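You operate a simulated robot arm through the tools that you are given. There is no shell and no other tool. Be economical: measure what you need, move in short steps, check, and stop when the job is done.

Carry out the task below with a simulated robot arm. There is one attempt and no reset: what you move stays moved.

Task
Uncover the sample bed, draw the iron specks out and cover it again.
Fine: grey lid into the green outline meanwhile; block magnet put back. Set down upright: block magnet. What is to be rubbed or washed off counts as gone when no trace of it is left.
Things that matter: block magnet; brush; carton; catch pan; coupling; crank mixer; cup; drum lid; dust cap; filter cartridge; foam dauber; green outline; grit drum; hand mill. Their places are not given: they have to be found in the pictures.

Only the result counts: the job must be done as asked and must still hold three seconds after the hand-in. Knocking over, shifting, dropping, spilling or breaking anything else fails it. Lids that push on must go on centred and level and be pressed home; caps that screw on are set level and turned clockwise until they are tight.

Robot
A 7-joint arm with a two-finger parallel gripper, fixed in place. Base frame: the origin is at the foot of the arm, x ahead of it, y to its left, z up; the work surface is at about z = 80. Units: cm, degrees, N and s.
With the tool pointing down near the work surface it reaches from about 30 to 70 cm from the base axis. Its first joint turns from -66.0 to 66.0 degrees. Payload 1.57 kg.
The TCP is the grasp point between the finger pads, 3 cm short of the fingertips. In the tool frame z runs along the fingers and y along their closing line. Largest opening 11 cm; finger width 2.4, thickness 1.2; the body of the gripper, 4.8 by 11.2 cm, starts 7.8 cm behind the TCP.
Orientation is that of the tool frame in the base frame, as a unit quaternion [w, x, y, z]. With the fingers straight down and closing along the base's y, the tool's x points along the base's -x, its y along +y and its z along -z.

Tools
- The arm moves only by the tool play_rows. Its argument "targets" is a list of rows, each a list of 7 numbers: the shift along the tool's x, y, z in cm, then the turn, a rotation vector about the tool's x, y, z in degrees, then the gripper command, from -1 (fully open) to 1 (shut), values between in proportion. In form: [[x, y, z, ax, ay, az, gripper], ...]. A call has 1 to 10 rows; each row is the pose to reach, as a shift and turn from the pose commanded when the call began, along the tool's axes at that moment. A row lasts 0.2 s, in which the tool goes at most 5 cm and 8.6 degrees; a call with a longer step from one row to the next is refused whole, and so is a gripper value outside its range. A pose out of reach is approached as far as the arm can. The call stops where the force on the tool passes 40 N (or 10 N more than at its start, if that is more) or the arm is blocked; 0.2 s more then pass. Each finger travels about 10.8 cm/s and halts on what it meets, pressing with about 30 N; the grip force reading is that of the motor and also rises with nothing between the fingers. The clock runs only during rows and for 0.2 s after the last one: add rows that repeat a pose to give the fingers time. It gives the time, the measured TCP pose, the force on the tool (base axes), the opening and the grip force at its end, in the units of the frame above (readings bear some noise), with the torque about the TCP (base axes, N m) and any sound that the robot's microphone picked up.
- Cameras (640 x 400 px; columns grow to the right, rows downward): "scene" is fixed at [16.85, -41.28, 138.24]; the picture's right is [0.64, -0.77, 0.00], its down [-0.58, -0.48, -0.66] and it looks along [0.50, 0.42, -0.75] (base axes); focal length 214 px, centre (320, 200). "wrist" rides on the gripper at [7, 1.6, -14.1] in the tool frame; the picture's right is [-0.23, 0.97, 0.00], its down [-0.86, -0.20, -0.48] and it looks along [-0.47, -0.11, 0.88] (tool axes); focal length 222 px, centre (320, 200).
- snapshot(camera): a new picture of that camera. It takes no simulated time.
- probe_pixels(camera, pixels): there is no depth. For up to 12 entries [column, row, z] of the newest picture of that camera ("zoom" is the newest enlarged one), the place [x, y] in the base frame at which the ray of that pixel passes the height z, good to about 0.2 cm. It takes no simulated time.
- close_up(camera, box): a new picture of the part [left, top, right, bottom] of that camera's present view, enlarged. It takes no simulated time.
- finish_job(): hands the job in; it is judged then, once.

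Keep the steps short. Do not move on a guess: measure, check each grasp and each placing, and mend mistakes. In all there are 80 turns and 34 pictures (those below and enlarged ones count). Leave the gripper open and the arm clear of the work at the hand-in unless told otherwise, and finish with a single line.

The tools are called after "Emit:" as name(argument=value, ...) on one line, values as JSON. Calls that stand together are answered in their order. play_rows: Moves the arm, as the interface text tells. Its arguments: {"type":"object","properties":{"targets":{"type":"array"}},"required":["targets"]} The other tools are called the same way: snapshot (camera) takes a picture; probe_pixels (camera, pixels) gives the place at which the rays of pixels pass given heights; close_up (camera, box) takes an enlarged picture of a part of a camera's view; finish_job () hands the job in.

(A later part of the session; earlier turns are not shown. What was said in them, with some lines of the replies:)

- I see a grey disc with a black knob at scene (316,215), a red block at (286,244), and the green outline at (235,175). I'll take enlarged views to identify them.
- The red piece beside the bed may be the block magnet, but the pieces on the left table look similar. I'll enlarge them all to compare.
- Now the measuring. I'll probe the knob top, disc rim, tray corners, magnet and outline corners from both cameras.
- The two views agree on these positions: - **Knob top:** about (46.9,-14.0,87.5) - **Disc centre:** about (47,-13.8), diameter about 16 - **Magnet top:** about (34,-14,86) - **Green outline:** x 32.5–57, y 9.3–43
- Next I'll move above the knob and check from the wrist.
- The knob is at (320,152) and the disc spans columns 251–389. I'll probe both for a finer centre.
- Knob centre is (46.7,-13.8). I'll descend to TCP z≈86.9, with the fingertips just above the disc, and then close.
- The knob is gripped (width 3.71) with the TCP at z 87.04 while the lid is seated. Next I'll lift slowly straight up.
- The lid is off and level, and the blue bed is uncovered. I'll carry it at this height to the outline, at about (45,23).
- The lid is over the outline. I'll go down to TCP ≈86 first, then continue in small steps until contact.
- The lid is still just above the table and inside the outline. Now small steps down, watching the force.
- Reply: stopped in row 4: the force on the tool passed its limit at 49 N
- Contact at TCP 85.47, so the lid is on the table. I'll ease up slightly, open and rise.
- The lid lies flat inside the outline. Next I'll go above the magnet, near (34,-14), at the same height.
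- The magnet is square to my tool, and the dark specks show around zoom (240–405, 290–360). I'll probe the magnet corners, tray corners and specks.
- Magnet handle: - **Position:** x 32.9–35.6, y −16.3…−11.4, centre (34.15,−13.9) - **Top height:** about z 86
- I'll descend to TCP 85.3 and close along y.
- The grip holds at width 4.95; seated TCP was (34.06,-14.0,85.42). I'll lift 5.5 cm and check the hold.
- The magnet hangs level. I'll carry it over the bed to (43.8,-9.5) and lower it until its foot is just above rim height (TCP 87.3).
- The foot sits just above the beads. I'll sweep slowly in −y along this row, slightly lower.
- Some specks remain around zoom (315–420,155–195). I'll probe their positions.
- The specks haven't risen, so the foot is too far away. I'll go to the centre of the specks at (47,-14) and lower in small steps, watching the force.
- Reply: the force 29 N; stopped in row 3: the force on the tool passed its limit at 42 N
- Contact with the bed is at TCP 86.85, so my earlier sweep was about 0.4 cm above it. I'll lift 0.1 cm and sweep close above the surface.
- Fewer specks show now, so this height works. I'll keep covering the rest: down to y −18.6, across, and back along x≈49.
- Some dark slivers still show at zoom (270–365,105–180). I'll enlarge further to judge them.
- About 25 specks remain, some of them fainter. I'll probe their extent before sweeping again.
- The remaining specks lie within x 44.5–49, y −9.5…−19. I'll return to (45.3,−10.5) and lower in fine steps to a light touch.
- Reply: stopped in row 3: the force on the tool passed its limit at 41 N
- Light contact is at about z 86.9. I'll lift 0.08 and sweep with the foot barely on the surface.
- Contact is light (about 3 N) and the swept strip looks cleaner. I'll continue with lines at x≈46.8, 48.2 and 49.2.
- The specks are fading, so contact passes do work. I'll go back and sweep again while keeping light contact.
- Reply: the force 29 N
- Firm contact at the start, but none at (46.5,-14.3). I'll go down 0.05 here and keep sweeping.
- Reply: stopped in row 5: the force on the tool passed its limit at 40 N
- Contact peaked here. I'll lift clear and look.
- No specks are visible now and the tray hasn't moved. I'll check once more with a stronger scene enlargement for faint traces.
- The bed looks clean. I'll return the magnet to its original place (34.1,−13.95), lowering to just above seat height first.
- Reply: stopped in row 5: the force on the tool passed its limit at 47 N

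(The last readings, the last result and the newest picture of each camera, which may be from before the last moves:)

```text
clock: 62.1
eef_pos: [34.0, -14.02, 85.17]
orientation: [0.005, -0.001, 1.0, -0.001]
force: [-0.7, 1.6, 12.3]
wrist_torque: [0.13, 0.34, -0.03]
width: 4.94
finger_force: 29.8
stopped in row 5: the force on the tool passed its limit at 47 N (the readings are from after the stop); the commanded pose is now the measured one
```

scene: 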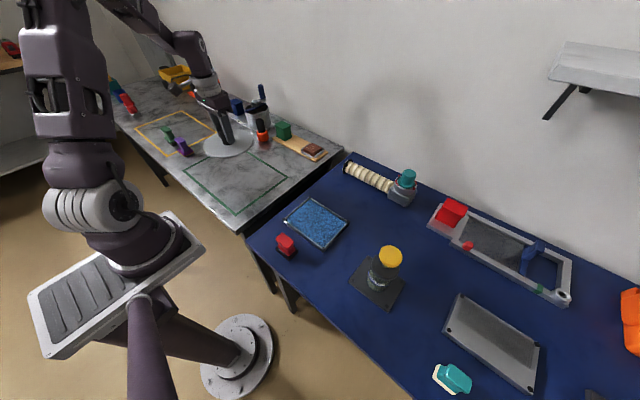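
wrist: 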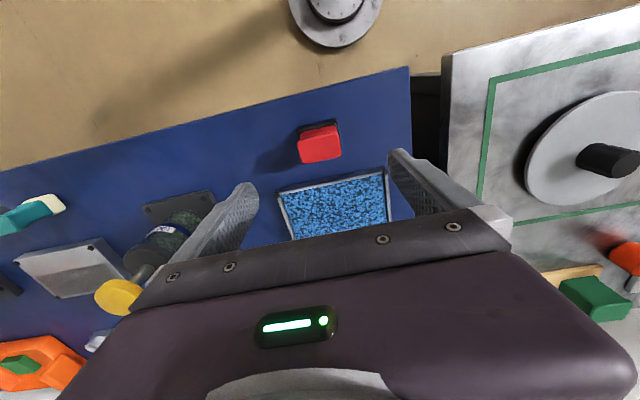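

Contact at 85.2: the magnet stands on the table. I'll release gently, rise, and check it.

Emit:
play_rows(targets=[[0, 0, -0.06, 0, 0, 0, 1], [0, 0, -0.06, 0, 0, 0, 0.2], [0, 0, -0.06, 0, 0, 0, -0.2], [0, 0, -0.06, 0, 0, 0, -0.6], [0, 0, -0.06, 0, 0, 0, -0.8], [0, 0, -3, 0, 0, 0, -0.8], [0, 0, -8, 0, 0, 0, -0.8], [0, 0, -13, 0, 0, 0, -0.8], [0, 0, -13, 0, 0.5, 0, -0.8]])

Emit:
close_up(camera="wrist", box=[265, 100, 405, 240])

Emit:
close_up(camera="scene", box=[265, 190, 355, 265])

```text
clock: 64.1
eef_pos: [34.0, -14.07, 98.13]
orientation: [-0.001, -0.001, 1.0, -0.001]
force: [0.0, 0.3, 1.0]
wrist_torque: [0.02, -0.02, 0.01]
width: 9.9
finger_force: 0.1
```

```text
2.86 times, centred on (335, 170) of wrist
```

zoom: 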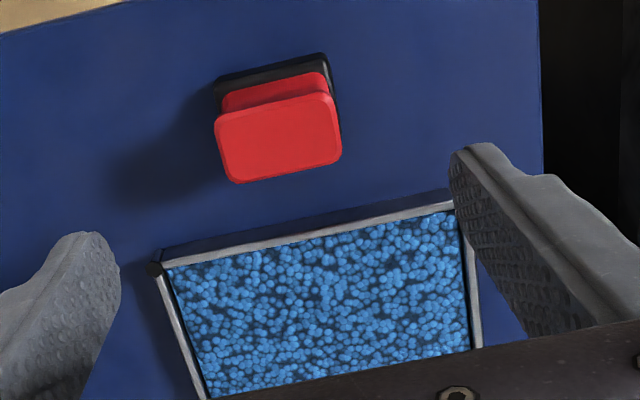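

```text
5.33 times, centred on (310, 228) of scene
```

zoom: 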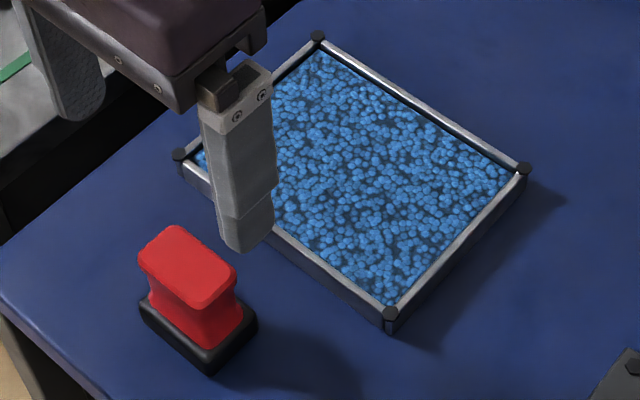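

The magnet stands upright in its place, and the bed is clean and unmoved. Now I'll go back to the lid at (44.9,23).

Emit:
play_rows(targets=[[-1, 3, 0, 0, 0, 0, -0.3], [-2.2, 7, 0, 0, 0, 0, -0.3], [-3.4, 11.4, 0, 0, 0, 0, -0.3], [-4.6, 15.8, 0, 0, 0, 0, -0.3], [-5.8, 20.2, 0, 0, 0, 0, -0.3], [-7, 24.6, 0, 0, 0, 0, -0.3], [-8.2, 29, 0, 0, 0, 0, -0.3], [-9.6, 33.2, 0, 0, 0, 0, -0.3], [-10.8, 37, 0, 0, 0, 0, -0.3], [-10.8, 37, 0, 0, 0, 0, -0.3]])

Emit:
snapshot(camera="wrist")

```text
clock: 66.3
eef_pos: [44.87, 23.01, 98.22]
orientation: [0.0, -0.001, 1.0, -0.001]
force: [-0.2, 0.6, -0.1]
wrist_torque: [0.01, 0.02, -0.05]
width: 7.13
finger_force: 0.1
```

```text
1 pictures are left
```

wrist: 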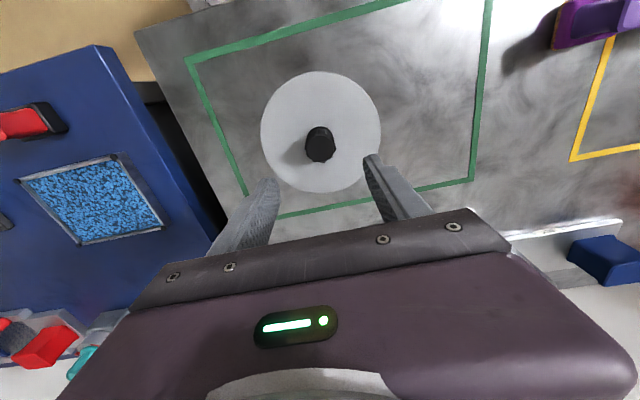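

Same view as after release, so the tool is aligned with the knob. One picture is left and I'll save it for the end. Next I'll descend 12.7 and grip.

Emit:
play_rows(targets=[[0, 0, 4, 0, 0, 0, -0.3], [0, 0, 8, 0, 0, 0, -0.3], [0, 0, 11, 0, 0, 0, -0.3], [0, 0, 12.65, 0, 0, 0, -0.3], [0, 0, 12.65, 0, 0, 0, 0], [0, 0, 12.65, 0, 0, 0, 0.3], [0, 0, 12.65, 0, 0, 0, 0.6], [0, 0, 12.65, 0, 0, 0, 1], [0, 0, 12.65, 0, 0, 0, 1], [0, 0, 12.65, 0, 0, 0, 1]])

```text
clock: 68.5
eef_pos: [44.76, 22.97, 85.39]
orientation: [0.0, -0.002, 1.0, -0.002]
force: [-0.1, -0.3, -0.1]
wrist_torque: [0.02, 0.02, 0.02]
width: 3.68
finger_force: 30.3
```

Gripped (3.68). Lifting straight up.

Emit:
play_rows(targets=[[0, 0, -0.5, 0, 0, 0, 1], [0, 0, -1.5, 0, 0, 0, 1], [0, 0, -4, 0, 0, 0, 1], [0, 0, -8, 0, 0, 0, 1], [0, 0, -12, 0, 0, 0, 1], [0, 0, -14.6, 0, 0, 0, 1], [0, 0, -14.6, 0, 0, 0, 1]])

Emit:
play_rows(targets=[[0, -3, 0, 0, 0, 0, 1], [-0.3, -7, 0, 0, 0, 0, 1], [-0.6, -11.5, 0, 0, 0, 0, 1], [-0.9, -16, 0, 0, 0, 0, 1], [-1.2, -20.5, 0, 0, 0, 0, 1], [-1.5, -25, 0, 0, 0, 0, 1], [-1.8, -29.5, 0, 0, 0, 0, 1], [-1.9, -34, 0, 0, 0, 0, 1], [-1.93, -36.97, 0, 0, 0, 0, 1], [-1.93, -36.97, 0, 0, 0, 0, 1]])

Emit:
play_rows(targets=[[0, 0, 0, 0, 0, 0, 1]])

```text
clock: 70.1
eef_pos: [44.55, 22.98, 100.19]
orientation: [0.0, 0.0, 1.0, -0.001]
force: [-0.2, 0.1, -1.2]
wrist_torque: [0.04, 0.0, 0.0]
width: 3.68
finger_force: 29.5
```

```text
clock: 72.3
eef_pos: [46.77, -14.09, 99.97]
orientation: [0.0, 0.0, 1.0, 0.0]
force: [0.4, -0.7, -0.6]
wrist_torque: [-0.02, 0.02, 0.01]
width: 3.7
finger_force: 29.3
```

```text
clock: 72.7
eef_pos: [46.96, -14.01, 100.09]
orientation: [0.0, 0.0, 1.0, -0.001]
force: [0.6, 0.4, -1.4]
wrist_torque: [-0.04, 0.02, -0.02]
width: 3.68
finger_force: 30.4
```

Position is about (46.85,−14.0), centred over the bed. I'll descend to just above the seat, then in small steps until contact.

Emit:
play_rows(targets=[[0.05, 0.03, 4, 0, 0, 0, 1], [0.05, 0.03, 8, 0, 0, 0, 1], [0.05, 0.03, 11, 0, 0, 0, 1], [0.05, 0.03, 12.3, 0, 0, 0, 1], [0.05, 0.03, 12.6, 0, 0, 0, 1], [0.05, 0.03, 12.6, 0, 0, 0, 1]])

Emit:
play_rows(targets=[[0, 0, 0.1, 0, 0, 0, 1], [0, 0, 0.2, 0, 0, 0, 1], [0, 0, 0.3, 0, 0, 0, 1], [0, 0, 0.4, 0, 0, 0, 1], [0, 0, 0.5, 0, 0, 0, 1], [0, 0, 0.6, 0, 0, 0, 1]])

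```text
clock: 74.1
eef_pos: [46.77, -13.73, 87.4]
orientation: [0.0, -0.001, 1.0, -0.001]
force: [-0.6, 0.8, -0.7]
wrist_torque: [0.0, -0.03, -0.03]
width: 3.69
finger_force: 30.2
```

```text
clock: 75.5
eef_pos: [46.68, -13.81, 86.98]
orientation: [0.002, -0.001, 1.0, -0.002]
force: [-2.4, 3.2, 33.9]
wrist_torque: [0.59, 0.08, 0.07]
width: 3.68
finger_force: 30.1
```

Seated at 86.98 (originally 87.04) and pressed with about 34 N. I'll ease off, release and rise clear.

Emit:
play_rows(targets=[[0, 0, -0.08, 0, 0, 0, 1], [0, 0, -0.08, 0, 0, 0, 0.4], [0, 0, -0.08, 0, 0, 0, 0], [0, 0, -0.08, 0, 0, 0, -0.3], [0, 0, -0.08, 0, 0, 0, -0.3], [0, 0, -3, 0, 0, 0, -0.3], [0, 0, -8, 0, 0, 0, -0.6], [0, 0, -13, 0, 0, 0, -1], [0, 3, -17, 0, 0, 0, -1], [0, 6, -21, 0, 0, 0, -1]])

Emit:
close_up(camera="scene", box=[260, 185, 360, 265])

```text
clock: 77.7
eef_pos: [46.78, -7.81, 108.01]
orientation: [0.0, 0.0, 1.0, 0.0]
force: [-0.2, -0.9, 0.2]
wrist_torque: [-0.03, 0.02, 0.02]
width: 10.99
finger_force: 0.0
```

```text
5.00 times, centred on (310, 225) of scene
```

zoom: 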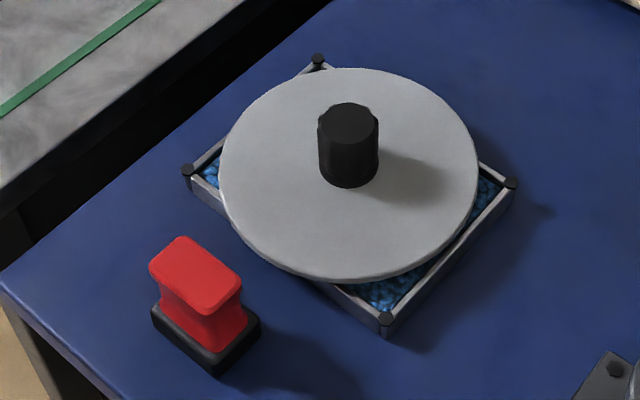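

The lid sits level and centred as it was at the start. The magnet is upright in its place, and the gripper is open and clear, so I'm handing in.

Emit:
finish_job()

```text
The job is handed in.
```

The sample bed was uncovered, cleared of all visible iron specks and covered again; the lid waited in the green outline meanwhile, and the magnet is back upright in its place.
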